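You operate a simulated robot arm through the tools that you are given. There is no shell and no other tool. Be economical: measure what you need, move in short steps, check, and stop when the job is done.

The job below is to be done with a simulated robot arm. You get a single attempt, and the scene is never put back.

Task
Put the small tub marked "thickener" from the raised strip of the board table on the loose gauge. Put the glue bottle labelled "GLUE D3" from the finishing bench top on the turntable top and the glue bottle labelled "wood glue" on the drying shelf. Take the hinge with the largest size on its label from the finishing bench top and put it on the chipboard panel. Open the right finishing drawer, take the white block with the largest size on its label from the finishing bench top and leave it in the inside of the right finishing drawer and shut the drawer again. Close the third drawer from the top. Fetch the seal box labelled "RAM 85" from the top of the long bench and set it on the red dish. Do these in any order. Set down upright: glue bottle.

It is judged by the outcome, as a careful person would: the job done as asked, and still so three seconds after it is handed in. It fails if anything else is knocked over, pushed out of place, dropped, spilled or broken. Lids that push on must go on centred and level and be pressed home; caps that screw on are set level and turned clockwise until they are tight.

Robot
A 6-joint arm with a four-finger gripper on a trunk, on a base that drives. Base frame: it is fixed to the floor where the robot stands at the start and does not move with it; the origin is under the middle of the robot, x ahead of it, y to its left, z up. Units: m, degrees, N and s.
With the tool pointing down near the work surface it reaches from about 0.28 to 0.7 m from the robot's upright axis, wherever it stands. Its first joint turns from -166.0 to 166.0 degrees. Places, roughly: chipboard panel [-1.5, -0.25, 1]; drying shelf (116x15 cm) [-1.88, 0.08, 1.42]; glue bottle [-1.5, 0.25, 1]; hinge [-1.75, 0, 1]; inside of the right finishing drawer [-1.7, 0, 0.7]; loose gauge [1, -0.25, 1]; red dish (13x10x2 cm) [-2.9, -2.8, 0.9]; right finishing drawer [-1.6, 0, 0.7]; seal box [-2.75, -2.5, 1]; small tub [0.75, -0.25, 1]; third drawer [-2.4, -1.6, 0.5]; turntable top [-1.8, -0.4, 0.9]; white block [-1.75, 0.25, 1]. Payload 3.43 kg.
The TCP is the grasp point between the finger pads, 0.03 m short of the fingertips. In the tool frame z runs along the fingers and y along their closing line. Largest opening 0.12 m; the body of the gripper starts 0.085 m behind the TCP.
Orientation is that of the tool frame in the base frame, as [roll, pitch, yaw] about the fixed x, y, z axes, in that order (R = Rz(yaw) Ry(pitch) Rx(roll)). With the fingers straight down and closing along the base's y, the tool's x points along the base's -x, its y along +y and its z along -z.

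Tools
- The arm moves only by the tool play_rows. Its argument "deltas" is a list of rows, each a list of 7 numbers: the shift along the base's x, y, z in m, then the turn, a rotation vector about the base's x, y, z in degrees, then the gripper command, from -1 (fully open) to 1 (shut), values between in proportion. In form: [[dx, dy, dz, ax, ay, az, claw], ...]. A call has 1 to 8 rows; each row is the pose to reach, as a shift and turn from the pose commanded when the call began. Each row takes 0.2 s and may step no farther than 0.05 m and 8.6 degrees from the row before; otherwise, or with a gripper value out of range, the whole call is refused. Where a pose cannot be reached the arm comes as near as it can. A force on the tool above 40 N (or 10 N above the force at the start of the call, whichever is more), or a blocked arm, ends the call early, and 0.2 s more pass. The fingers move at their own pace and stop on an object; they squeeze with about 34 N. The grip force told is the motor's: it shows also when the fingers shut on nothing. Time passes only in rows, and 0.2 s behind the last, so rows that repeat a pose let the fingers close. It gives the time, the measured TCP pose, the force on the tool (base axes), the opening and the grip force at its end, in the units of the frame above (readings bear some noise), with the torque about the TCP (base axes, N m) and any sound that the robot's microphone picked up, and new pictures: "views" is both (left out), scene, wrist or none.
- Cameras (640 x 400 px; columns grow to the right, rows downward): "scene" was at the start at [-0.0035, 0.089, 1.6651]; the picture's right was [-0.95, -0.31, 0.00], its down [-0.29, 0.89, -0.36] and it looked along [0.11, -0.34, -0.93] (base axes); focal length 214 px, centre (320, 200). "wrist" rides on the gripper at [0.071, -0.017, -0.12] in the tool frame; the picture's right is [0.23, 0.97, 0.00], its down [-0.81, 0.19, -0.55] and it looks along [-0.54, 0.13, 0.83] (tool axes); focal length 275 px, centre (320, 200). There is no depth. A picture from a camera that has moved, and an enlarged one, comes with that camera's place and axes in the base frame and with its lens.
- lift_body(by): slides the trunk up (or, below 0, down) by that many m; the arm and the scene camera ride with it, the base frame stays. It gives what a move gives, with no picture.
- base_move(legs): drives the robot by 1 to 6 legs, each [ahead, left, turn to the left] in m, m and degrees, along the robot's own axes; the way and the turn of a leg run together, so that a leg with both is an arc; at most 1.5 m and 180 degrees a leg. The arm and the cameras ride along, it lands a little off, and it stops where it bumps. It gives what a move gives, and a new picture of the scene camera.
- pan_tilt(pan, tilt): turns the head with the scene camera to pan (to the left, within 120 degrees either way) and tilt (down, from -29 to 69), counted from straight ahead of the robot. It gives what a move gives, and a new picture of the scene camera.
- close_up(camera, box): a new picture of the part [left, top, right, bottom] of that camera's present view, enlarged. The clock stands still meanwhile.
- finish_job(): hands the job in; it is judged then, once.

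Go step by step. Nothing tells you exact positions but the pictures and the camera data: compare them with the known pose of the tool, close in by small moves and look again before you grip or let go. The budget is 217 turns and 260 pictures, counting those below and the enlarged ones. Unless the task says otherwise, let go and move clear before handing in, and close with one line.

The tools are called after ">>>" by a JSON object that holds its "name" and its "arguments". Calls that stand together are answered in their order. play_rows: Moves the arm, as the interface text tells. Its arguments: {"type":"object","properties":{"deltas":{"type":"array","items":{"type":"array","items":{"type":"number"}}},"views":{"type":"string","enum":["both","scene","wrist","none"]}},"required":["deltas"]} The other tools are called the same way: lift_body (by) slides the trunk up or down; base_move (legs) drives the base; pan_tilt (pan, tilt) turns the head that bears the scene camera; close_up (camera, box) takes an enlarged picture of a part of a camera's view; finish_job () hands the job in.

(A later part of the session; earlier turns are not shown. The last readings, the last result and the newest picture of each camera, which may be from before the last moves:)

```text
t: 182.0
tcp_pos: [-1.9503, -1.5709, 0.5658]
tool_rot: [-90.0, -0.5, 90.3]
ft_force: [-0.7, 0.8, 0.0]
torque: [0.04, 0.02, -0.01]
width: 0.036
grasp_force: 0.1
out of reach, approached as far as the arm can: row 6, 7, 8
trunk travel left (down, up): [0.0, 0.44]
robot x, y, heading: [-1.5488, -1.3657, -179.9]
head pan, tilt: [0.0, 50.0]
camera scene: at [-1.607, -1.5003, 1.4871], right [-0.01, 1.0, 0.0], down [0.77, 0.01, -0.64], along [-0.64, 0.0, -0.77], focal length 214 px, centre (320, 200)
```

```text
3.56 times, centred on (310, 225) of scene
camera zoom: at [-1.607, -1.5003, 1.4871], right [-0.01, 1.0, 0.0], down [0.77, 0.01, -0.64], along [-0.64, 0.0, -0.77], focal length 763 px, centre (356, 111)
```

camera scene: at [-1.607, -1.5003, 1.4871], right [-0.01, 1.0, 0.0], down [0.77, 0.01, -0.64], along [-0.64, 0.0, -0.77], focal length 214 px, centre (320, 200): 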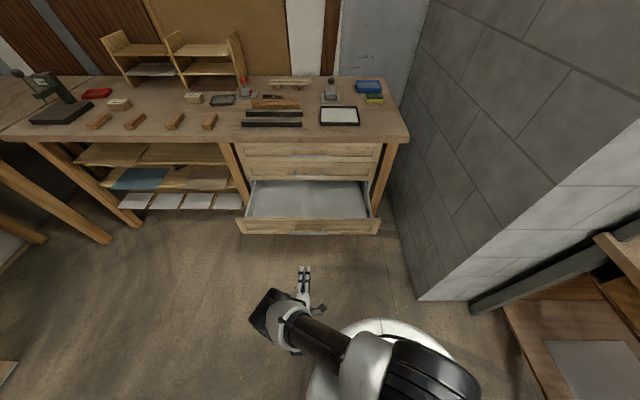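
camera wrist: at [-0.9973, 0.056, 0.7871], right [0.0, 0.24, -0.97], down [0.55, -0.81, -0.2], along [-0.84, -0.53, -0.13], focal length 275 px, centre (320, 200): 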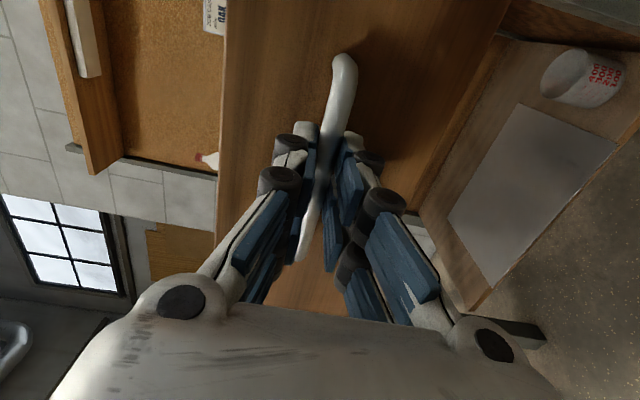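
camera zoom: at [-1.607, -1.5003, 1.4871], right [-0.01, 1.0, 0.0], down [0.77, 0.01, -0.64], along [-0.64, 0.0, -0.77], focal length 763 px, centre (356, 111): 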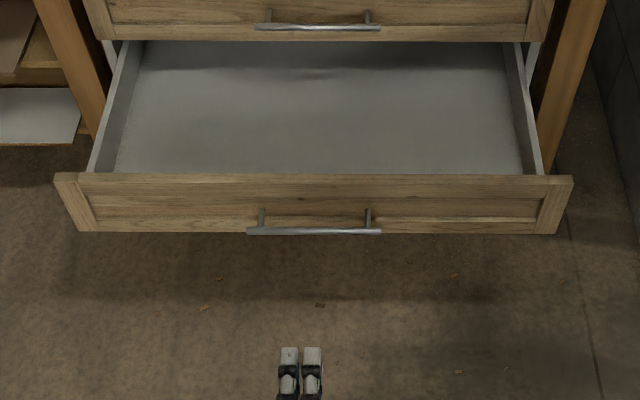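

Refined: bar z≈0.513 at x≈-2.187, face x≈-2.22 spanning z 0.45–0.61, centre y≈-1.561. I'll push on the face just above the bar with closed fingers at z≈0.57.

>>> {"name": "base_move", "arguments": {"legs": [[0.17, 0, 0]]}}

>>> {"name": "play_rows", "arguments": {"deltas": [[0, 0.005, 0.003, 0, 0, 0, 1], [-0.015, 0.008, 0.005, 0, 0, 0, 1], [-0.03, 0.008, 0.005, 0, 0, 0, 1], [-0.03, 0.008, 0.005, 0, 0, 0, 1]]}}

>>> {"name": "close_up", "arguments": {"camera": "scene", "box": [220, 200, 400, 310]}}

```text
t: 183.4
tcp_pos: [-2.1175, -1.5757, 0.566]
tool_rot: [-89.9, -0.6, 90.6]
ft_force: [-0.3, -0.3, 0.3]
torque: [-0.05, 0.02, -0.01]
width: 0.0361
grasp_force: 0.1
trunk travel left (down, up): [0.0, 0.44]
robot x, y, heading: [-1.7206, -1.3655, -179.3]
head pan, tilt: [0.0, 50.0]
camera scene: at [-1.7728, -1.5021, 1.4871], right [-0.01, 1.0, 0.0], down [0.77, 0.01, -0.64], along [-0.64, -0.01, -0.77], focal length 214 px, centre (320, 200)
```

scene: 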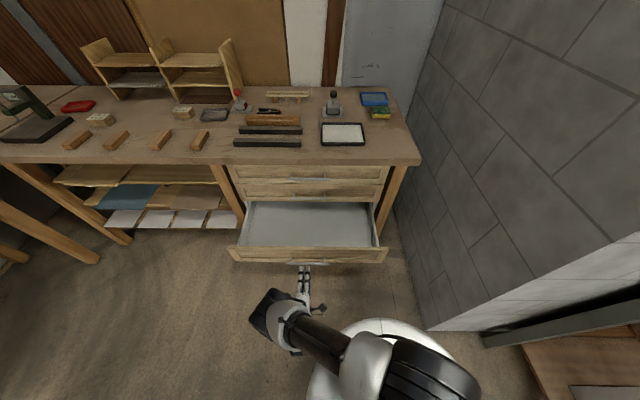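

```text
t: 184.4
tcp_pos: [-2.1472, -1.5656, 0.5703]
tool_rot: [-89.9, -0.5, 90.7]
ft_force: [-0.4, 0.0, -0.1]
torque: [-0.01, 0.01, 0.04]
width: 0.0002
grasp_force: 33.4
trunk travel left (down, up): [0.0, 0.44]
robot x, y, heading: [-1.718, -1.3635, -179.0]
head pan, tilt: [0.0, 50.0]
camera scene: at [-1.7729, -1.5021, 1.4871], right [-0.01, 1.0, 0.0], down [0.77, 0.01, -0.64], along [-0.64, -0.01, -0.77], focal length 214 px, centre (320, 200)
camera wrist: at [-2.0265, -1.4931, 0.5882], right [0.0, 0.24, -0.97], down [0.56, -0.8, -0.2], along [-0.83, -0.55, -0.13], focal length 275 px, centre (320, 200)
```

scene: 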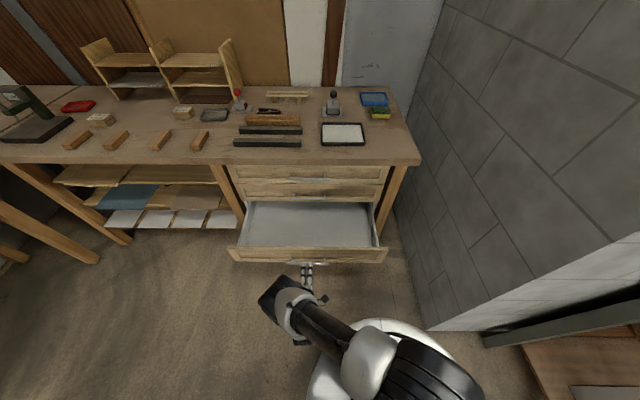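
wrist: 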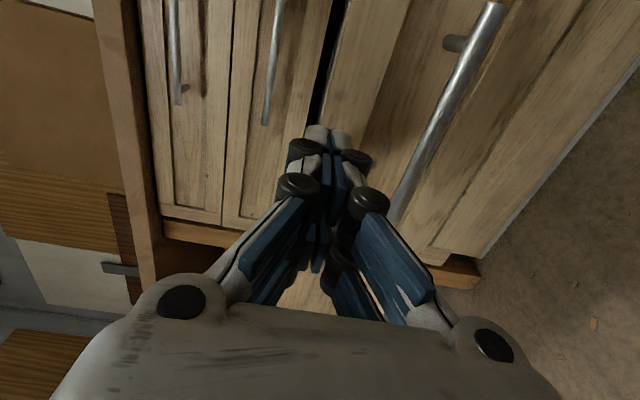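

```text
3.56 times, centred on (310, 255) of scene
camera zoom: at [-1.7729, -1.5021, 1.4871], right [-0.01, 1.0, 0.0], down [0.77, 0.01, -0.64], along [-0.64, -0.01, -0.77], focal length 763 px, centre (356, 4)
```

zoom: 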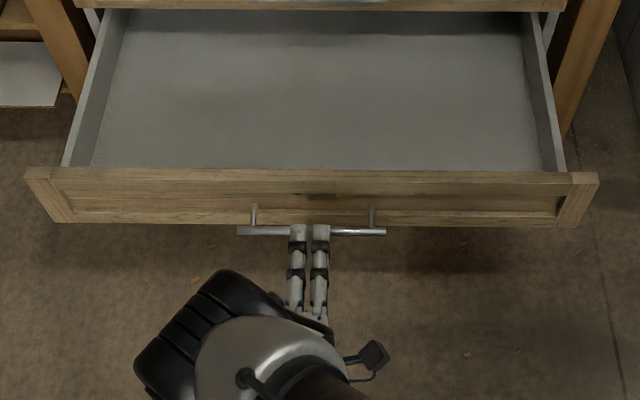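

Contact would be too near the top edge; lower ~0.028 then push.

>>> {"name": "play_rows", "arguments": {"deltas": [[0, 0, -0.014, 0, 0, 0, 1], [0, 0, -0.028, 0, 0, 0, 1], [0, 0, -0.028, 0, 0, 0, 1]], "views": "wrist"}}

```text
t: 185.2
tcp_pos: [-2.1469, -1.5662, 0.5643]
tool_rot: [-90.0, -0.5, 90.6]
ft_force: [0.0, 0.3, -0.1]
torque: [0.0, 0.01, 0.01]
width: 0.0
grasp_force: 33.5
out of reach, approached as far as the arm can: row 1, 2, 3
trunk travel left (down, up): [0.0, 0.44]
robot x, y, heading: [-1.7161, -1.3684, -179.5]
head pan, tilt: [0.0, 50.0]
camera wrist: at [-2.0262, -1.4933, 0.5817], right [0.0, 0.24, -0.97], down [0.56, -0.8, -0.2], along [-0.83, -0.55, -0.13], focal length 275 px, centre (320, 200)
```

wrist: 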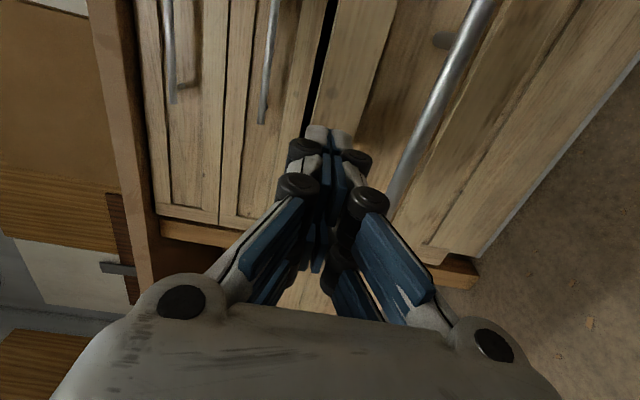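

At the low limit with a horizontal tool. Tilt the tips 20° downward, which allows a lower contact.

>>> {"name": "play_rows", "arguments": {"deltas": [[0.01, 0, 0, 0, -7, 0, 1], [0.01, 0, 0, 0, -14, 0, 1], [0.01, 0, -0.005, 0, -20, 0, 1], [0.01, 0, -0.012, 0, -20, 0, 1], [0.01, 0, -0.012, 0, -20, 0, 1]], "views": "wrist"}}

```text
t: 186.4
tcp_pos: [-2.1362, -1.565, 0.5523]
tool_rot: [-110.0, -0.3, 90.6]
ft_force: [0.3, 0.0, 0.2]
torque: [0.03, 0.03, 0.02]
width: 0.0
grasp_force: 33.5
trunk travel left (down, up): [0.0, 0.44]
robot x, y, heading: [-1.719, -1.3636, -179.5]
head pan, tilt: [0.0, 50.0]
camera wrist: at [-2.0288, -1.4932, 0.6095], right [0.33, 0.24, -0.91], down [0.6, -0.8, 0.0], along [-0.73, -0.55, -0.41], focal length 275 px, centre (320, 200)
```

wrist: 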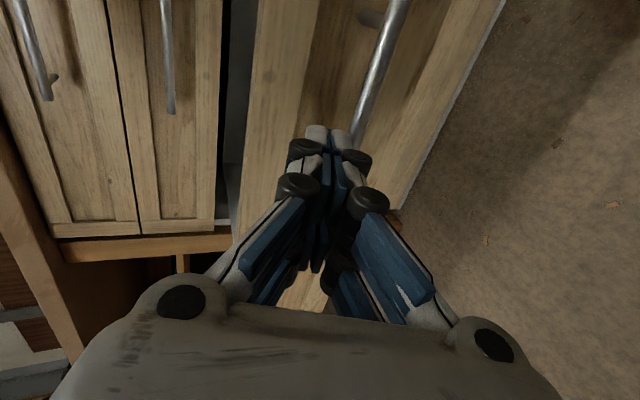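

Contact point is now mid-panel above the bar. Push.

>>> {"name": "play_rows", "arguments": {"deltas": [[-0.03, 0, 0, 0, 0, 0, 1], [-0.06, 0, 0, 0, 0, 0, 1], [-0.09, 0, 0, 0, 0, 0, 1], [-0.12, 0, 0, 0, 0, 0, 1], [-0.15, 0, 0, 0, 0, 0, 1], [-0.18, 0, 0, 0, 0, 0, 1], [-0.21, 0, 0, 0, 0, 0, 1], [-0.24, 0, 0, 0, 0, 0, 1]]}}

```text
t: 188.2
tcp_pos: [-2.3766, -1.5635, 0.5521]
tool_rot: [-110.1, -0.3, 90.9]
ft_force: [-0.6, 0.4, -0.6]
torque: [-0.01, 0.01, 0.0]
width: 0.0
grasp_force: 33.4
trunk travel left (down, up): [0.0, 0.44]
robot x, y, heading: [-1.7142, -1.3668, -179.5]
head pan, tilt: [0.0, 50.0]
camera scene: at [-1.773, -1.5021, 1.487], right [-0.01, 1.0, 0.0], down [0.77, 0.01, -0.64], along [-0.64, -0.01, -0.77], focal length 214 px, centre (320, 200)
camera wrist: at [-2.2691, -1.4906, 0.6099], right [0.33, 0.24, -0.91], down [0.6, -0.8, 0.0], along [-0.73, -0.55, -0.41], focal length 275 px, centre (320, 200)
```

scene: 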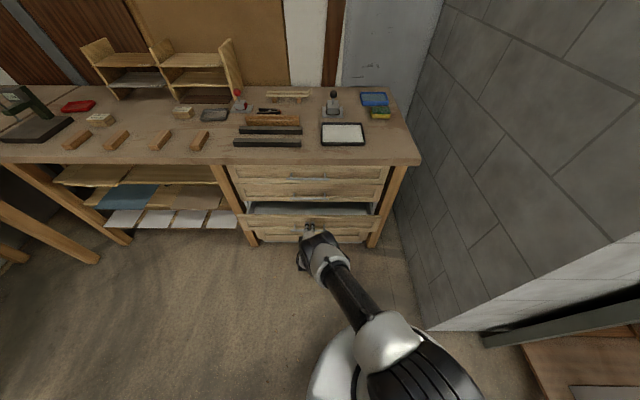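
wrist: 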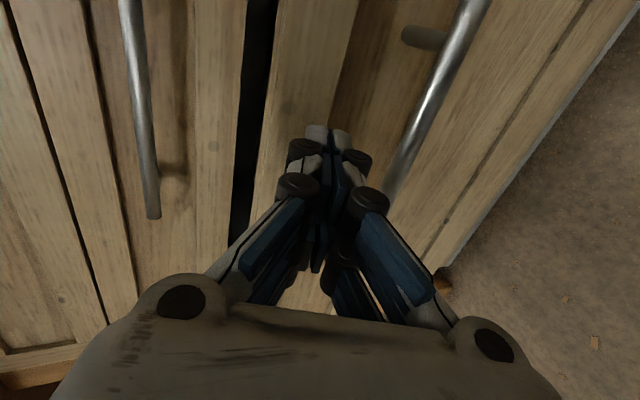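

Moving well; continue pushing until it stops.

>>> {"name": "play_rows", "arguments": {"deltas": [[-0.02, 0, 0, 0, 0, 0, 1], [-0.04, 0, 0, 0, 0, 0, 1], [-0.06, 0, 0, 0, 0, 0, 1], [-0.075, 0, 0, 0, 0, 0, 1], [-0.085, 0, 0, 0, 0, 0, 1], [-0.095, 0, 0, 0, 0, 0, 1]]}}

```text
t: 189.6
tcp_pos: [-2.4573, -1.5624, 0.562]
tool_rot: [-110.1, -0.3, 90.9]
ft_force: [0.6, -0.7, 0.2]
torque: [-0.02, 0.0, 0.02]
width: 0.0
grasp_force: 33.3
out of reach, approached as far as the arm can: row 4, 5, 6
trunk travel left (down, up): [0.0, 0.44]
robot x, y, heading: [-1.7164, -1.3651, -179.4]
head pan, tilt: [0.0, 50.0]
camera scene: at [-1.7729, -1.5022, 1.4871], right [-0.01, 1.0, 0.0], down [0.77, 0.01, -0.64], along [-0.64, -0.01, -0.77], focal length 214 px, centre (320, 200)
camera wrist: at [-2.35, -1.4891, 0.6197], right [0.33, 0.24, -0.91], down [0.6, -0.8, 0.01], along [-0.73, -0.55, -0.41], focal length 275 px, centre (320, 200)
```

scene: 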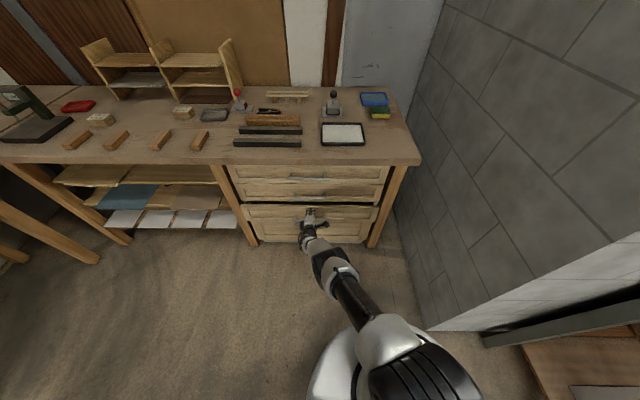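
wrist: 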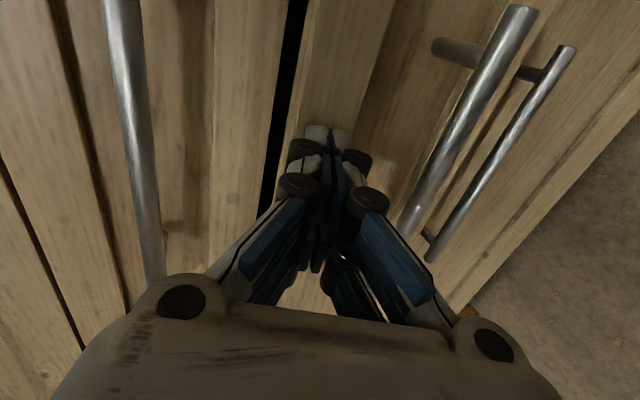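

Reach limit with a little left to close. Back off slightly, drive 0.1 m closer, push again.

>>> {"name": "play_rows", "arguments": {"deltas": [[0.04, 0, 0, 0, 0, 0, 1], [0.08, 0, -0.005, 0, 0, 0, 1], [0.12, 0, -0.01, 0, 0, 0, 1]], "views": "none"}}

>>> {"name": "base_move", "arguments": {"legs": [[0.09, 0, 0]]}}

```text
t: 190.4
tcp_pos: [-2.3394, -1.5643, 0.5522]
tool_rot: [-109.9, -0.4, 90.8]
ft_force: [0.3, 0.0, -1.4]
torque: [-0.01, -0.01, 0.04]
width: 0.0003
grasp_force: 33.6
trunk travel left (down, up): [0.0, 0.44]
robot x, y, heading: [-1.7177, -1.3624, -179.0]
head pan, tilt: [0.0, 50.0]
```

```text
t: 191.5
tcp_pos: [-2.4258, -1.5649, 0.5518]
tool_rot: [-109.9, -0.3, 90.8]
ft_force: [0.0, -0.7, 0.3]
torque: [0.01, 0.01, -0.01]
width: 0.0
grasp_force: 33.4
trunk travel left (down, up): [0.0, 0.44]
robot x, y, heading: [-1.8048, -1.3659, -179.4]
head pan, tilt: [0.0, 50.0]
camera scene: at [-1.8607, -1.5032, 1.487], right [-0.01, 1.0, 0.0], down [0.77, 0.01, -0.64], along [-0.64, -0.01, -0.77], focal length 214 px, centre (320, 200)
```

scene: 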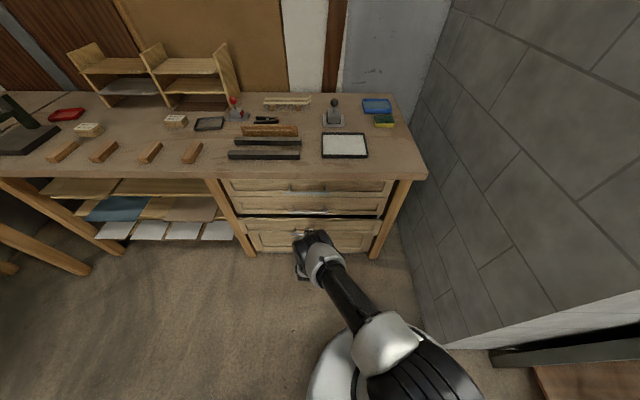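

>>> {"name": "play_rows", "arguments": {"deltas": [[-0.02, 0, 0, 0, 0, 0, 1], [-0.04, 0, 0, 0, 0, 0, 1], [-0.055, 0, 0, 0, 0, 0, 1], [-0.065, 0, 0, 0, 0, 0, 1], [-0.075, 0, 0, 0, 0, 0, 1], [-0.085, 0, 0, 0, 0, 0, 1], [-0.095, 0, 0, 0, 0, 0, 1], [-0.1, 0, 0, 0, 0, 0, 1]]}}

```text
t: 192.8
tcp_pos: [-2.4958, -1.5662, 0.548]
tool_rot: [-110.4, -0.6, 91.0]
ft_force: [16.8, 1.5, 8.4]
torque: [0.15, 0.17, -0.38]
width: 0.0001
grasp_force: 33.8
trunk travel left (down, up): [0.0, 0.44]
robot x, y, heading: [-1.8045, -1.3631, -179.4]
head pan, tilt: [0.0, 50.0]
stopped in row 6: the force on the tool passed its limit at 56 N (the readings are from after the stop); the commanded pose is now the measured one
camera scene: at [-1.8575, -1.5029, 1.4873], right [-0.01, 1.0, 0.0], down [0.77, 0.01, -0.64], along [-0.64, -0.01, -0.77], focal length 214 px, centre (320, 200)
camera wrist: at [-2.3893, -1.4933, 0.606], right [0.33, 0.24, -0.91], down [0.6, -0.8, 0.0], along [-0.73, -0.55, -0.41], focal length 275 px, centre (320, 200)
```

scene: 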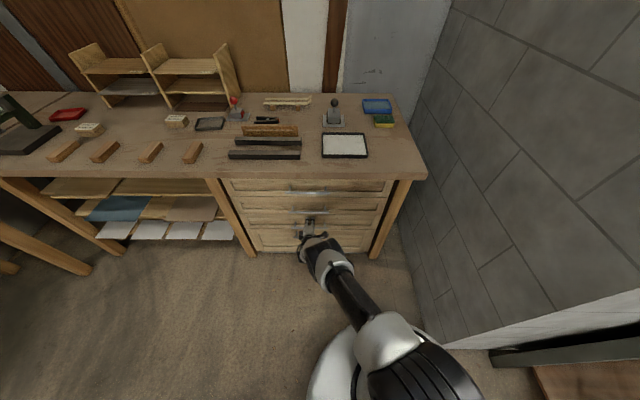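
wrist: 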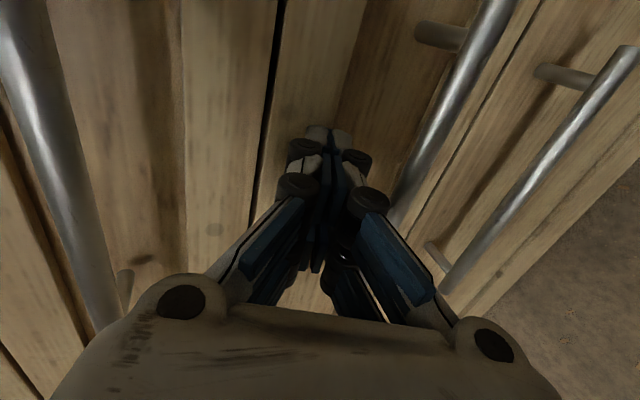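

It hit its stop. Back off and check it is flush with the others.

>>> {"name": "play_rows", "arguments": {"deltas": [[0.04, 0, 0, 0, 0, 0, 1], [0.08, 0, 0, 0, 0, 0, 1], [0.12, 0, 0.02, 0, 0, 0, 0.5], [0.16, 0, 0.06, 0, 0, 0, 0], [0.18, 0, 0.1, 0, 0, 0, 0], [0.18, 0, 0.14, 0, 0, 0, 0], [0.18, 0, 0.18, 0, 0, 0, 0], [0.18, 0, 0.22, 0, 0, 0, 0]], "views": "none"}}

>>> {"name": "base_move", "arguments": {"legs": [[-0.5, 0, 0]]}}

>>> {"name": "pan_tilt", "arguments": {"pan": 25, "tilt": 30}}

>>> {"name": "close_up", "arguments": {"camera": "scene", "box": [370, 170, 490, 280]}}

```text
refused: row 4 steps farther than a row can; nothing moved
```

```text
t: 195.7
tcp_pos: [-2.0081, -1.558, 0.5472]
tool_rot: [-110.3, -0.4, 90.7]
ft_force: [0.2, -0.2, -0.3]
torque: [-0.01, 0.0, 0.02]
width: 0.0003
grasp_force: 33.3
trunk travel left (down, up): [0.0, 0.44]
robot x, y, heading: [-1.3109, -1.3594, -179.4]
head pan, tilt: [0.0, 50.0]
camera scene: at [-1.3687, -1.4977, 1.4871], right [-0.01, 1.0, 0.0], down [0.77, 0.01, -0.64], along [-0.64, -0.01, -0.77], focal length 214 px, centre (320, 200)
```

scene: 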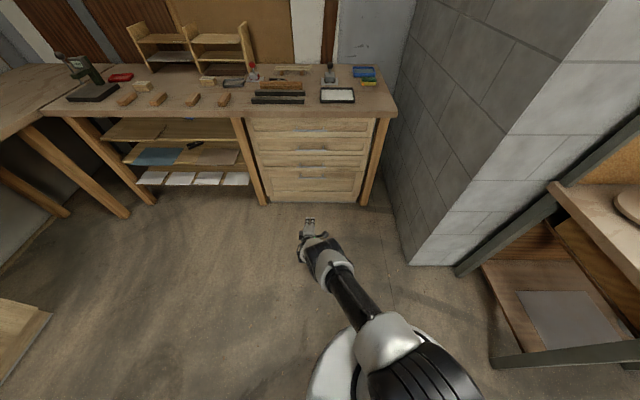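

```text
t: 196.6
tcp_pos: [-2.0079, -1.5568, 0.5475]
tool_rot: [-110.4, -0.5, 90.7]
ft_force: [-0.1, -0.2, 0.5]
torque: [0.0, 0.02, 0.01]
width: 0.0
grasp_force: 32.8
trunk travel left (down, up): [0.0, 0.44]
robot x, y, heading: [-1.313, -1.357, -179.4]
head pan, tilt: [25.0, 30.0]
camera scene: at [-1.3734, -1.5359, 1.5165], right [-0.43, 0.9, 0.0], down [0.45, 0.21, -0.87], along [-0.78, -0.37, -0.5], focal length 214 px, centre (320, 200)
```

scene: 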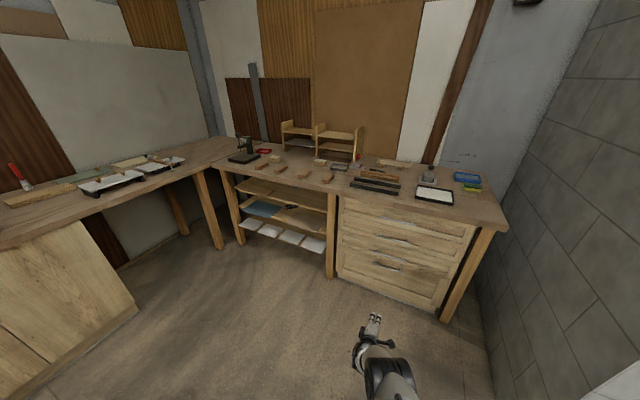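

```text
3.64 times, centred on (430, 225) of scene
camera zoom: at [-1.3734, -1.5359, 1.5165], right [-0.43, 0.9, 0.0], down [0.45, 0.21, -0.87], along [-0.78, -0.37, -0.5], focal length 780 px, centre (-80, 109)
```

zoom: 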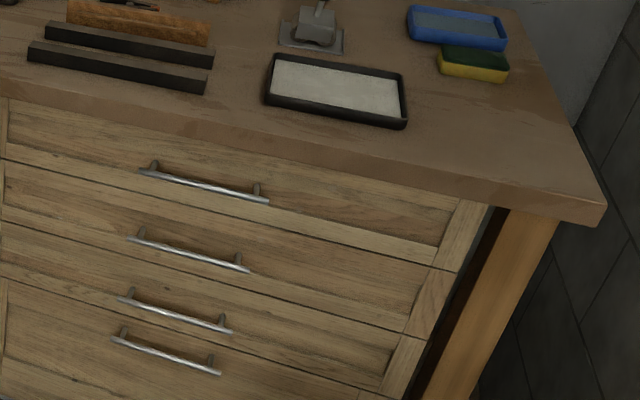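

All four drawers are flush. Now raise the arm and bring the tool back to pointing down, then raise the trunk to view the long bench.

>>> {"name": "play_rows", "arguments": {"deltas": [[0.01, 0, 0.045, 0, -8.4, 0, 0], [0.02, 0, 0.09, 0, -16.8, 0, -0.5], [0.03, 0, 0.135, 0, -25.2, 0, -1], [0.04, 0, 0.18, 0, -33.6, 0, -1], [0.06, 0, 0.225, 0, -42, 0, -1], [0.08, 0, 0.27, 0, -50.4, 0, -1], [0.1, 0, 0.315, 0, -58.8, 0, -1], [0.12, 0, 0.36, 0, -67.2, 0, -1]], "views": "none"}}

>>> {"name": "lift_body", "arguments": {"by": 0.2}}

>>> {"name": "pan_tilt", "arguments": {"pan": 35, "tilt": 25}}

>>> {"name": "close_up", "arguments": {"camera": "scene", "box": [160, 130, 400, 270]}}

```text
t: 198.4
tcp_pos: [-1.8869, -1.5576, 0.9082]
tool_rot: [-177.5, 0.5, 90.8]
ft_force: [0.1, 0.3, 0.4]
torque: [0.0, -0.01, -0.03]
width: 0.1195
grasp_force: 0.0
trunk travel left (down, up): [0.0, 0.44]
robot x, y, heading: [-1.3094, -1.3589, -179.5]
head pan, tilt: [25.0, 30.0]
```

```text
t: 200.6
tcp_pos: [-1.8871, -1.5576, 1.108]
tool_rot: [-177.5, 0.4, 90.6]
ft_force: [0.4, -0.3, -1.3]
torque: [0.02, 0.03, -0.02]
width: 0.1196
grasp_force: 0.1
trunk travel left (down, up): [-0.2, 0.24]
robot x, y, heading: [-1.3135, -1.3585, -179.4]
head pan, tilt: [25.0, 30.0]
```

```text
t: 201.3
tcp_pos: [-1.8883, -1.5568, 1.1071]
tool_rot: [-177.4, 0.5, 90.7]
ft_force: [0.0, 1.1, -0.2]
torque: [-0.01, 0.0, -0.02]
width: 0.1196
grasp_force: 0.1
trunk travel left (down, up): [-0.2, 0.24]
robot x, y, heading: [-1.3111, -1.3597, -179.5]
head pan, tilt: [35.0, 25.0]
camera scene: at [-1.3668, -1.5505, 1.7245], right [-0.58, 0.81, 0.0], down [0.34, 0.25, -0.91], along [-0.74, -0.53, -0.42], focal length 214 px, centre (320, 200)
```

scene: 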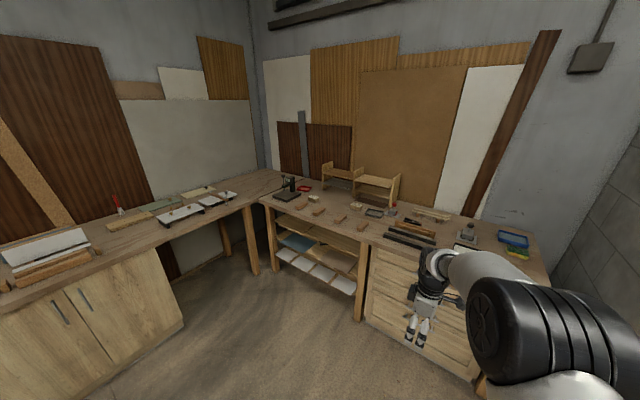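

```text
2.67 times, centred on (280, 200) of scene
camera zoom: at [-1.3668, -1.5505, 1.7245], right [-0.58, 0.81, 0.0], down [0.34, 0.25, -0.91], along [-0.74, -0.53, -0.42], focal length 572 px, centre (427, 200)
```

zoom: 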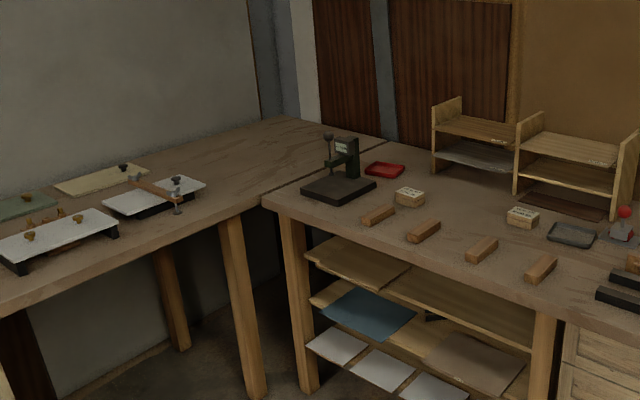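

A red dish and two light boxes are visible on the long bench. Drive nearer to read the labels.

>>> {"name": "base_move", "arguments": {"legs": [[0.35, 0.8, 0]]}}

>>> {"name": "pan_tilt", "arguments": {"pan": 15, "tilt": 32}}

>>> {"name": "close_up", "arguments": {"camera": "scene", "box": [180, 140, 380, 260]}}

```text
t: 205.9
tcp_pos: [-2.2329, -2.3676, 1.1081]
tool_rot: [-177.5, 0.4, 90.7]
ft_force: [-0.4, -0.2, -0.4]
torque: [0.02, 0.01, -0.04]
width: 0.1203
grasp_force: 0.1
trunk travel left (down, up): [-0.2, 0.24]
robot x, y, heading: [-1.6584, -2.1704, -179.6]
head pan, tilt: [35.0, 25.0]
camera scene: at [-1.7117, -2.3606, 1.7245], right [-0.58, 0.81, 0.0], down [0.34, 0.25, -0.91], along [-0.74, -0.53, -0.42], focal length 214 px, centre (320, 200)
```

scene: 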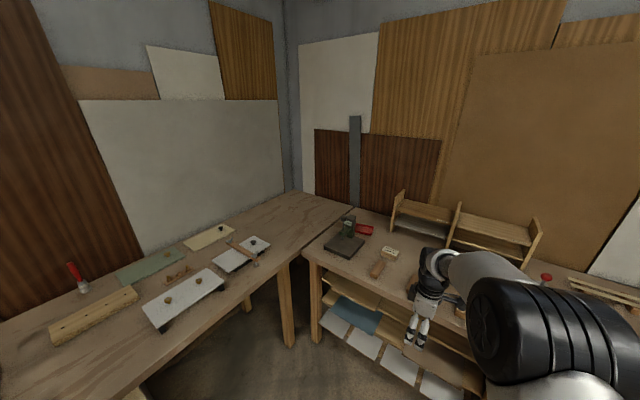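

```text
t: 206.8
tcp_pos: [-2.2329, -2.3677, 1.1085]
tool_rot: [-177.5, 0.4, 90.7]
ft_force: [0.7, 0.7, -0.5]
torque: [0.02, 0.0, 0.04]
width: 0.12
grasp_force: 0.1
trunk travel left (down, up): [-0.2, 0.24]
robot x, y, heading: [-1.6573, -2.166, -179.6]
head pan, tilt: [15.0, 32.0]
camera scene: at [-1.7228, -2.3307, 1.7135], right [-0.27, 0.96, 0.0], down [0.51, 0.14, -0.85], along [-0.82, -0.23, -0.53], focal length 214 px, centre (320, 200)
```

scene: 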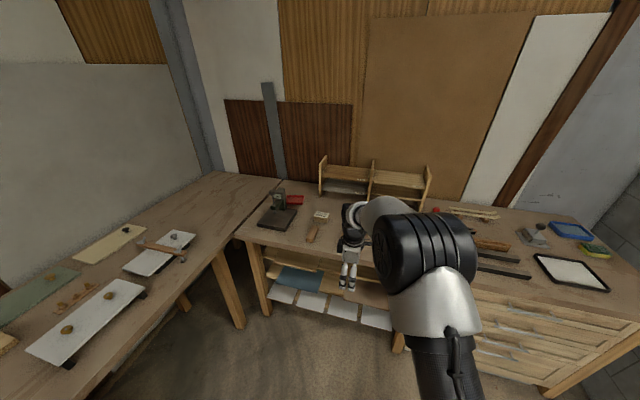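

```text
3.20 times, centred on (280, 200) of scene
camera zoom: at [-1.7228, -2.3307, 1.7135], right [-0.27, 0.96, 0.0], down [0.51, 0.14, -0.85], along [-0.82, -0.23, -0.53], focal length 686 px, centre (448, 200)
```

zoom: 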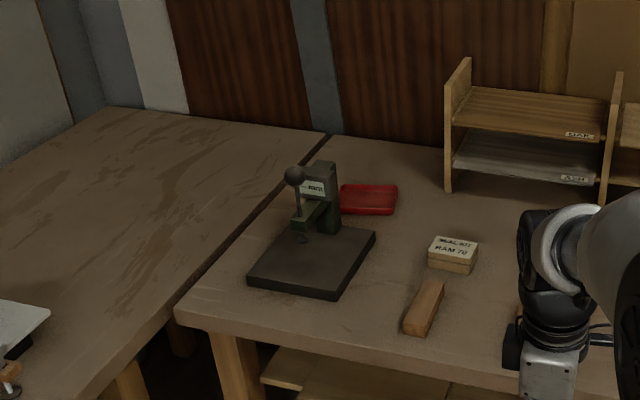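

That box reads RAM 70; the other is hidden behind the arm. Swing the arm right to see it.

>>> {"name": "play_rows", "arguments": {"deltas": [[0.03, 0.035, 0.01, 0, 0, 0, -1], [0.06, 0.07, 0.02, 0, 0, 0, -1], [0.08, 0.11, 0.03, 0, 0, 0, -1], [0.1, 0.15, 0.04, 0, 0, 0, -1], [0.1, 0.2, 0.04, 0, 0, 0, -1], [0.1, 0.25, 0.04, 0, 0, 0, -1], [0.1, 0.3, 0.04, 0, 0, 0, -1], [0.1, 0.35, 0.04, 0, 0, 0, -1]], "views": "none"}}

>>> {"name": "close_up", "arguments": {"camera": "scene", "box": [240, 150, 460, 290]}}

```text
t: 208.6
tcp_pos: [-2.1349, -2.0154, 1.1496]
tool_rot: [-177.5, 0.3, 90.6]
ft_force: [0.5, 0.1, 0.0]
torque: [-0.02, 0.01, 0.0]
width: 0.1198
grasp_force: 0.0
trunk travel left (down, up): [-0.2, 0.24]
robot x, y, heading: [-1.6575, -2.1688, -179.6]
head pan, tilt: [15.0, 32.0]
```

```text
2.86 times, centred on (350, 220) of scene
camera zoom: at [-1.7227, -2.329, 1.7136], right [-0.27, 0.96, 0.0], down [0.51, 0.14, -0.85], along [-0.82, -0.23, -0.53], focal length 613 px, centre (234, 143)
```

zoom: 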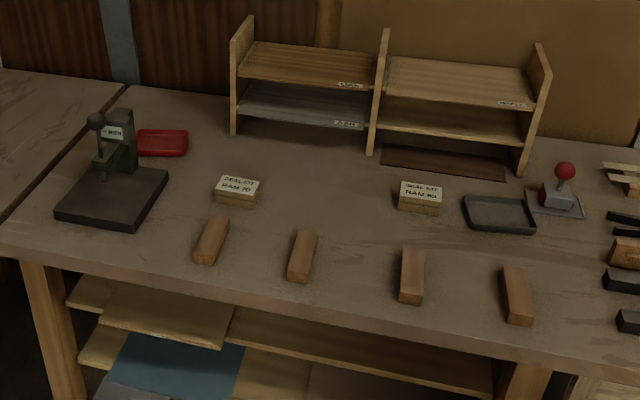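

>>> {"name": "close_up", "arguments": {"camera": "scene", "box": [300, 190, 400, 250]}}

>>> {"name": "close_up", "arguments": {"camera": "scene", "box": [265, 185, 345, 245]}}

```text
6.40 times, centred on (350, 220) of scene
camera zoom: at [-1.7227, -2.329, 1.7136], right [-0.27, 0.96, 0.0], down [0.51, 0.14, -0.85], along [-0.82, -0.23, -0.53], focal length 1373 px, centre (128, 72)
```

zoom: 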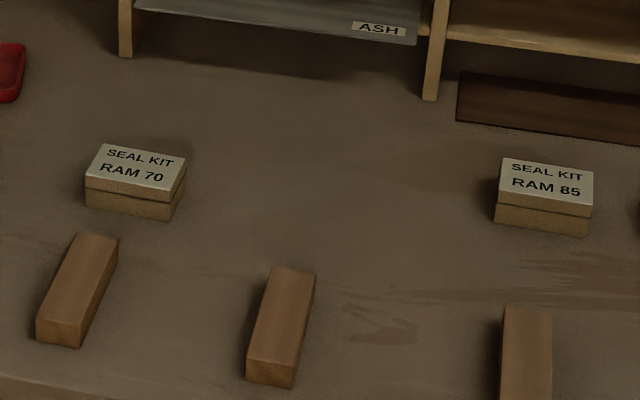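

```text
6.67 times, centred on (305, 215) of scene
camera zoom: at [-1.7227, -2.329, 1.7136], right [-0.27, 0.96, 0.0], down [0.51, 0.14, -0.85], along [-0.82, -0.23, -0.53], focal length 1430 px, centre (420, 100)
```

zoom: 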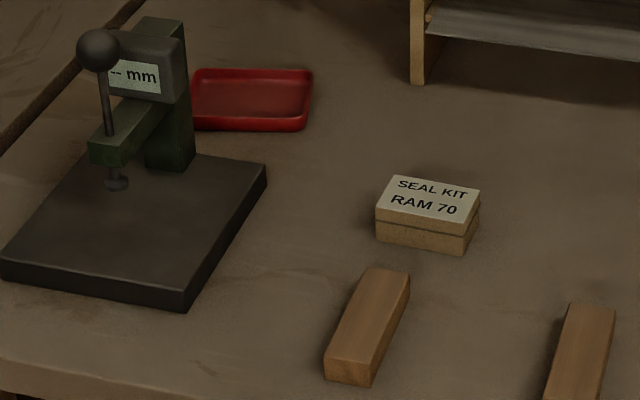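

RAM 85 is the right-hand box at about [-2.865,-2.232]; red dish centre ≈[-2.935,-2.857]. Drive up to the bench by the box.

>>> {"name": "base_move", "arguments": {"legs": [[0.4, 0.18, -0.4], [0.15, 0, 0]]}}

>>> {"name": "pan_tilt", "arguments": {"pan": 0, "tilt": 50}}

>>> {"name": "close_up", "arguments": {"camera": "wrist", "box": [0, 0, 640, 400]}}

```text
t: 212.2
tcp_pos: [-2.6741, -2.1896, 1.15]
tool_rot: [-177.5, 0.4, 89.9]
ft_force: [-0.5, -0.9, 0.1]
torque: [0.01, -0.06, 0.0]
width: 0.12
grasp_force: 0.1
trunk travel left (down, up): [-0.2, 0.24]
robot x, y, heading: [-2.1956, -2.3454, 179.7]
head pan, tilt: [15.0, 32.0]
camera scene: at [-2.2663, -2.5084, 1.7134], right [-0.25, 0.97, 0.0], down [0.51, 0.13, -0.85], along [-0.82, -0.22, -0.53], focal length 214 px, centre (320, 200)
```

scene: 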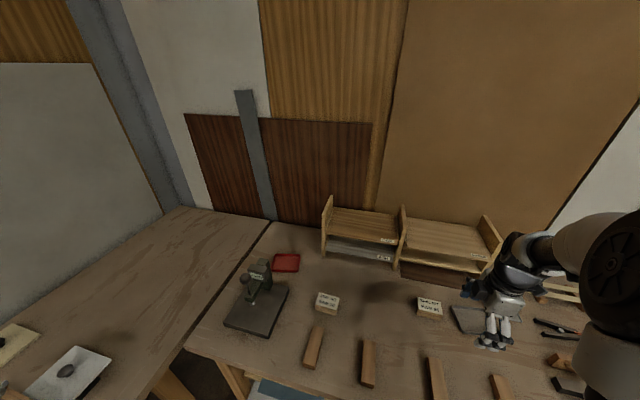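

```text
t: 213.0
tcp_pos: [-2.6734, -2.1908, 1.1494]
tool_rot: [-177.5, 0.5, 89.8]
ft_force: [0.6, 0.7, -0.8]
torque: [-0.01, 0.02, 0.02]
width: 0.1202
grasp_force: 0.1
trunk travel left (down, up): [-0.2, 0.24]
robot x, y, heading: [-2.191, -2.3506, 179.6]
head pan, tilt: [0.0, 50.0]
camera scene: at [-2.2553, -2.4854, 1.6871], right [0.0, 1.0, 0.0], down [0.77, 0.0, -0.64], along [-0.64, 0.0, -0.77], focal length 214 px, centre (320, 200)
```

scene: 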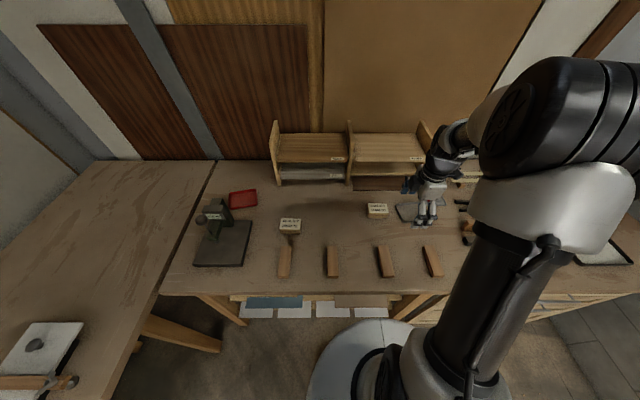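

```text
1.00 times, centred on (320, 200) of wrist (not enlarged: the box is as wide or as high as the picture)
camera zoom: at [-2.6832, -2.1174, 1.27], right [0.97, 0.23, -0.04], down [0.21, -0.81, 0.55], along [0.09, -0.54, -0.83], focal length 275 px, centre (320, 200)
```

zoom: 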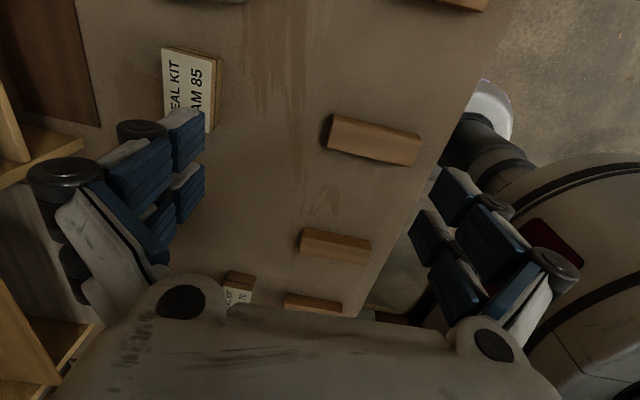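

Box centre ≈[-2.84,-2.225]. Move over it, levelling the tool, and descend partway.

>>> {"name": "play_rows", "arguments": {"deltas": [[-0.04, -0.01, -0.01, 0, -1.2, 0, -1], [-0.08, -0.02, -0.02, 0, -2.5, 0, -1], [-0.12, -0.03, -0.04, 0, -2.5, 0, -1], [-0.16, -0.034, -0.06, 0, -2.5, 0, -1], [-0.167, -0.034, -0.1, 0, -2.5, 0, -1], [-0.167, -0.034, -0.14, 0, -2.5, 0, -1], [-0.167, -0.034, -0.15, 0, -2.5, 0, -1]]}}

>>> {"name": "close_up", "arguments": {"camera": "scene", "box": [340, 180, 420, 240]}}

```text
t: 214.6
tcp_pos: [-2.8419, -2.2253, 0.998]
tool_rot: [-180.0, 0.4, 90.0]
ft_force: [-0.1, -0.6, 1.1]
torque: [-0.02, 0.0, 0.03]
width: 0.1198
grasp_force: 0.0
trunk travel left (down, up): [-0.2, 0.24]
robot x, y, heading: [-2.1964, -2.35, 179.7]
head pan, tilt: [0.0, 50.0]
camera scene: at [-2.255, -2.4854, 1.6871], right [0.0, 1.0, 0.0], down [0.77, 0.0, -0.64], along [-0.64, 0.0, -0.77], focal length 214 px, centre (320, 200)
camera wrist: at [-2.8576, -2.1525, 1.1188], right [0.97, 0.23, 0.0], down [0.19, -0.81, 0.56], along [0.13, -0.54, -0.83], focal length 275 px, centre (320, 200)
```

scene: 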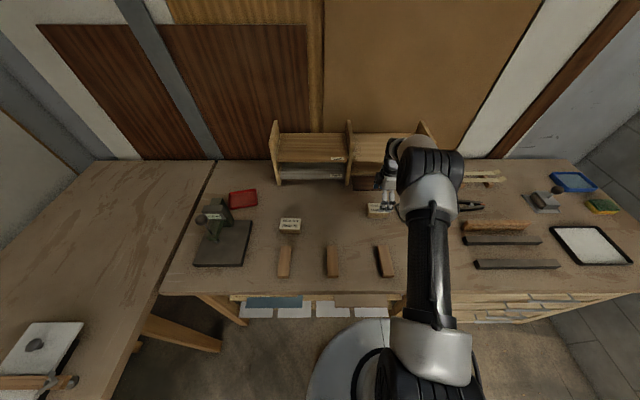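
wrist: 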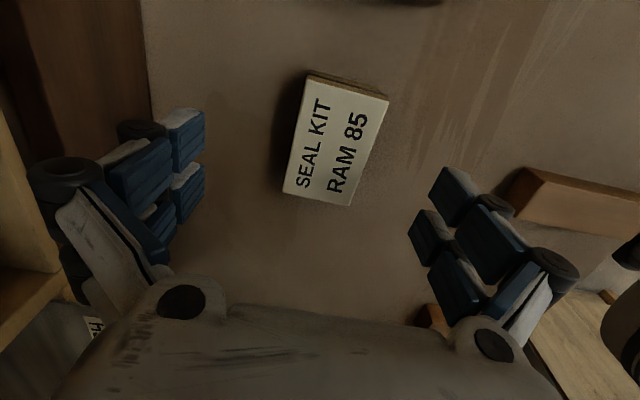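

```text
6.67 times, centred on (380, 210) of scene
camera zoom: at [-2.255, -2.4854, 1.6871], right [0.0, 1.0, 0.0], down [0.77, 0.0, -0.64], along [-0.64, 0.0, -0.77], focal length 1430 px, centre (-80, 133)
```

zoom: 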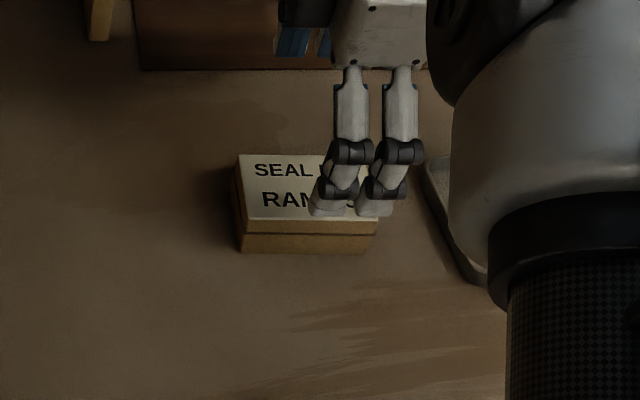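

Box top ≈0.935, centre ≈[-2.831,-2.226]. Shift 0.01, descend so tips overlap the upper ~2 cm, and grip.

>>> {"name": "play_rows", "arguments": {"deltas": [[0.01, -0.001, -0.03, 0, 0, 0, -1], [0.01, -0.001, -0.056, 0, 0, 0, -1], [0.01, -0.001, -0.056, 0, 0, 0, -0.3], [0.01, -0.001, -0.056, 0, 0, 0, 1], [0.01, -0.001, -0.056, 0, 0, 0, 1], [0.01, -0.001, -0.056, 0, 0, 0, 1], [0.01, -0.001, -0.056, 0, 0, 0, 1]], "views": "wrist"}}

>>> {"name": "close_up", "arguments": {"camera": "scene", "box": [340, 180, 420, 240]}}

```text
t: 216.2
tcp_pos: [-2.8307, -2.2246, 0.9453]
tool_rot: [-180.0, 0.3, 89.9]
ft_force: [-1.2, 0.7, 0.9]
torque: [0.02, 0.02, 0.0]
width: 0.0547
grasp_force: 20.6
trunk travel left (down, up): [-0.2, 0.24]
robot x, y, heading: [-2.195, -2.3516, 179.9]
head pan, tilt: [0.0, 50.0]
camera wrist: at [-2.8468, -2.1527, 1.0648], right [0.97, 0.23, 0.0], down [0.19, -0.81, 0.56], along [0.13, -0.54, -0.83], focal length 275 px, centre (320, 200)
```

wrist: 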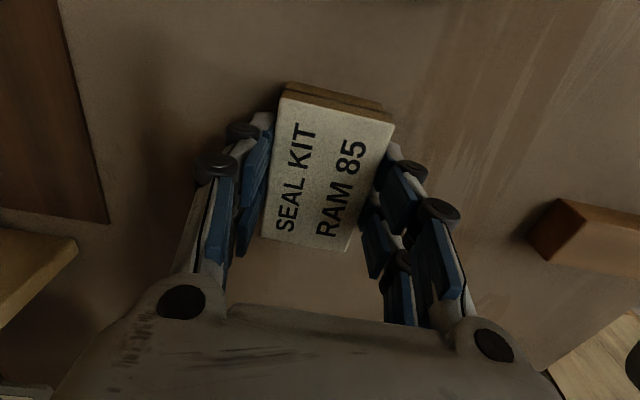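

```text
6.67 times, centred on (380, 210) of scene
camera zoom: at [-2.2552, -2.4853, 1.6871], right [0.0, 1.0, 0.0], down [0.77, 0.0, -0.64], along [-0.64, 0.0, -0.77], focal length 1430 px, centre (-80, 133)
```

zoom: 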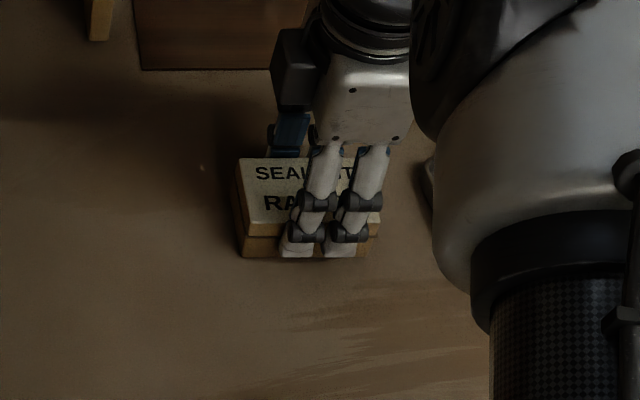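

Tips are nearly at the box's bottom; for placing in the dish I want them above rim height. Re-grip 0.011 higher.

>>> {"name": "play_rows", "arguments": {"deltas": [[0, 0, 0, 0, 0, 0, -0.2], [0, 0, 0.0, 0, 0, 0, -0.2], [0, 0, 0.011, 0, 0, 0, -0.2], [0, 0, 0.011, 0, 0, 0, 0.5], [0, 0, 0.011, 0, 0, 0, 1], [0, 0, 0.011, 0, 0, 0, 1], [0, 0, 0.011, 0, 0, 0, 1]], "views": "none"}}

>>> {"name": "play_rows", "arguments": {"deltas": [[0, 0, 0.01, 0, 0, 0, 1], [0, 0, 0.05, 0, 0, 0, 1], [0, 0, 0.09, 0, 0, 0, 1], [0, 0, 0.13, 0, 0, 0, 1], [0, 0, 0.17, 0, 0, 0, 1], [0, 0, 0.2, 0, 0, 0, 1], [0, 0, 0.2, 0, 0, 0, 1]], "views": "wrist"}}

```text
t: 217.8
tcp_pos: [-2.8314, -2.2253, 0.9558]
tool_rot: [180.0, 0.4, 90.0]
ft_force: [-0.1, -0.2, -0.1]
torque: [-0.03, -0.02, 0.02]
width: 0.0542
grasp_force: 33.7
trunk travel left (down, up): [-0.2, 0.24]
robot x, y, heading: [-2.1986, -2.3498, 179.6]
head pan, tilt: [0.0, 50.0]
```

```text
t: 219.4
tcp_pos: [-2.8282, -2.2243, 1.1545]
tool_rot: [180.0, 0.5, 89.9]
ft_force: [-0.1, 0.1, -1.6]
torque: [-0.03, 0.0, 0.03]
width: 0.0541
grasp_force: 34.1
trunk travel left (down, up): [-0.2, 0.24]
robot x, y, heading: [-2.1941, -2.3479, 179.6]
head pan, tilt: [0.0, 50.0]
camera wrist: at [-2.8457, -2.1527, 1.2743], right [0.97, 0.23, 0.0], down [0.19, -0.81, 0.56], along [0.13, -0.54, -0.83], focal length 275 px, centre (320, 200)
```

wrist: 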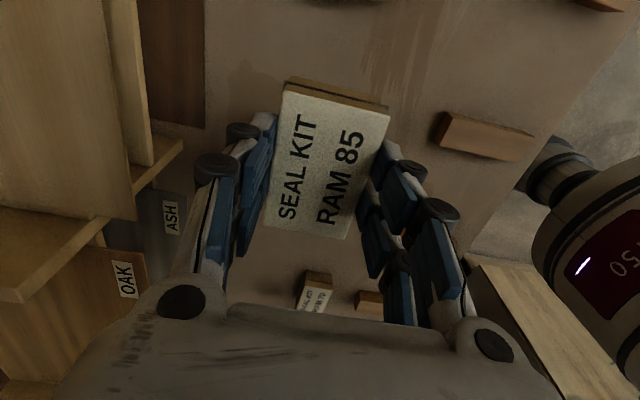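

Box lifted level. Drive left along the bench toward the dish, and slightly closer.

>>> {"name": "base_move", "arguments": {"legs": [[0, 0.35, 0], [0.07, 0, 0]]}}

>>> {"name": "close_up", "arguments": {"camera": "scene", "box": [240, 150, 400, 250]}}

>>> {"name": "close_up", "arguments": {"camera": "wrist", "box": [0, 0, 640, 400]}}

```text
t: 222.3
tcp_pos: [-2.9017, -2.5693, 1.1536]
tool_rot: [179.9, 0.4, 89.5]
ft_force: [-0.4, 0.4, -1.6]
torque: [0.03, -0.06, -0.01]
width: 0.0543
grasp_force: 33.4
trunk travel left (down, up): [-0.2, 0.24]
robot x, y, heading: [-2.2669, -2.6954, 179.5]
head pan, tilt: [0.0, 50.0]
camera scene: at [-2.3294, -2.8332, 1.687], right [0.01, 1.0, 0.0], down [0.77, -0.01, -0.64], along [-0.64, 0.01, -0.77], focal length 214 px, centre (320, 200)
```

scene: 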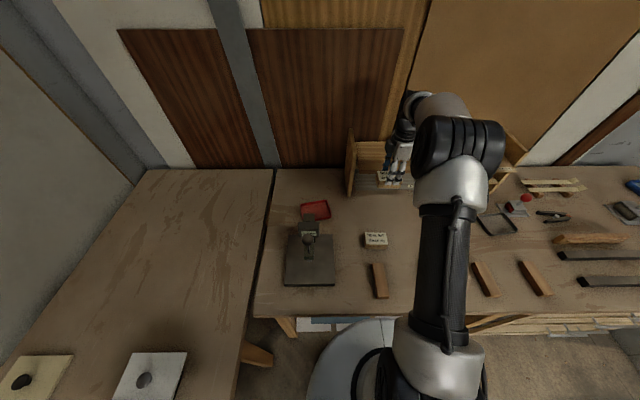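

```text
4.00 times, centred on (320, 200) of scene
camera zoom: at [-2.3294, -2.8332, 1.687], right [0.01, 1.0, 0.0], down [0.77, -0.01, -0.64], along [-0.64, 0.01, -0.77], focal length 858 px, centre (320, 200)
```

zoom: 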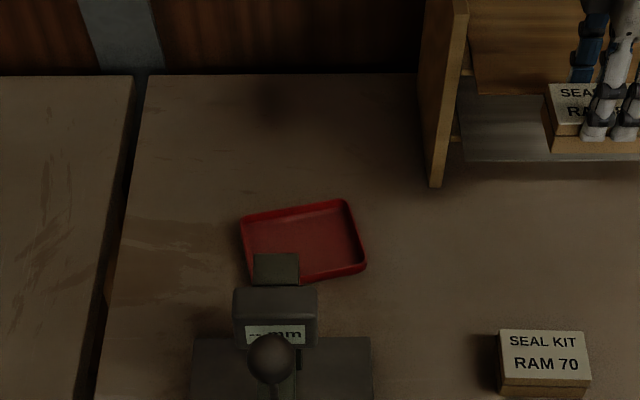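

```text
1.00 times, centred on (320, 200) of wrist (not enlarged: the box is as wide or as high as the picture)
camera zoom: at [-2.917, -2.4967, 1.2734], right [0.97, 0.22, 0.0], down [0.18, -0.81, 0.56], along [0.12, -0.54, -0.83], focal length 275 px, centre (320, 200)
```

zoom: 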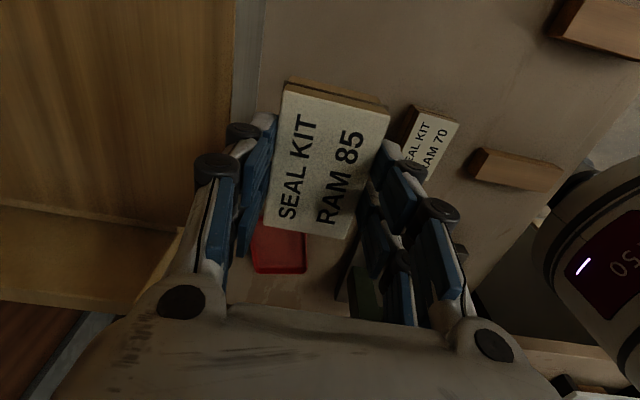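

Dish centre ≈[-2.912,-2.842], rotated about 11°. Move over it at height, rotating the tool +11° to match.

>>> {"name": "play_rows", "arguments": {"deltas": [[0, -0.04, 0.01, 0, 0, 2, 1], [0, -0.08, 0.02, 0, 0, 4, 1], [-0.002, -0.12, 0.02, 0, 0, 6, 1], [-0.004, -0.16, 0.02, 0, 0, 8, 1], [-0.006, -0.2, 0.02, 0, 0, 10, 1], [-0.008, -0.24, 0.02, 0, 0, 11, 1], [-0.01, -0.276, 0.02, 0, 0, 11, 1], [-0.01, -0.276, 0.02, 0, 0, 11, 1]]}}

>>> {"name": "close_up", "arguments": {"camera": "scene", "box": [240, 150, 400, 250]}}

```text
t: 224.1
tcp_pos: [-2.9108, -2.8438, 1.1738]
tool_rot: [-179.9, 0.4, 100.5]
ft_force: [0.1, 0.0, -0.7]
torque: [-0.03, 0.01, -0.03]
width: 0.0542
grasp_force: 33.9
trunk travel left (down, up): [-0.2, 0.24]
robot x, y, heading: [-2.2714, -2.6974, 179.4]
head pan, tilt: [0.0, 50.0]
camera scene: at [-2.3278, -2.8326, 1.6871], right [0.01, 1.0, 0.0], down [0.77, -0.01, -0.64], along [-0.64, 0.01, -0.77], focal length 214 px, centre (320, 200)
camera wrist: at [-2.9397, -2.7755, 1.2945], right [0.91, 0.4, 0.0], down [0.34, -0.76, 0.56], along [0.22, -0.51, -0.83], focal length 275 px, centre (320, 200)
```

scene: 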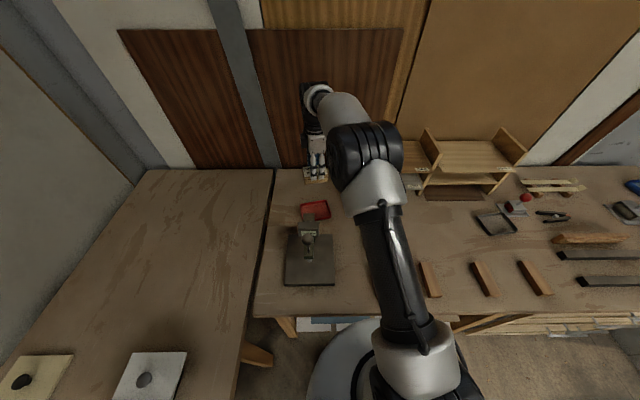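
wrist: 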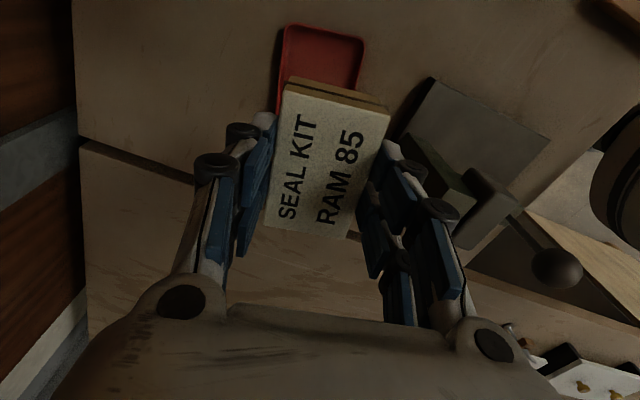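

```text
4.00 times, centred on (320, 200) of scene
camera zoom: at [-2.3278, -2.8326, 1.6871], right [0.01, 1.0, 0.0], down [0.77, -0.01, -0.64], along [-0.64, 0.01, -0.77], focal length 858 px, centre (320, 200)
```

zoom: 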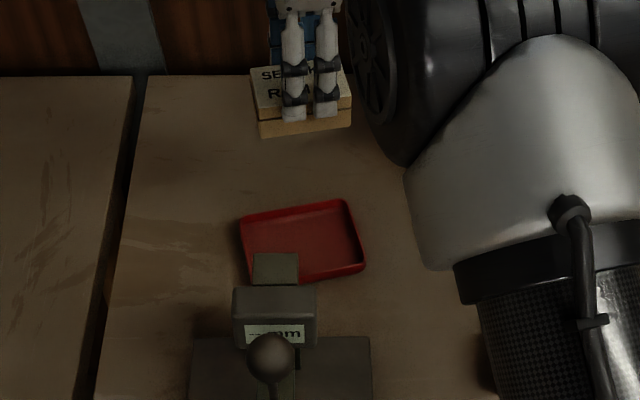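

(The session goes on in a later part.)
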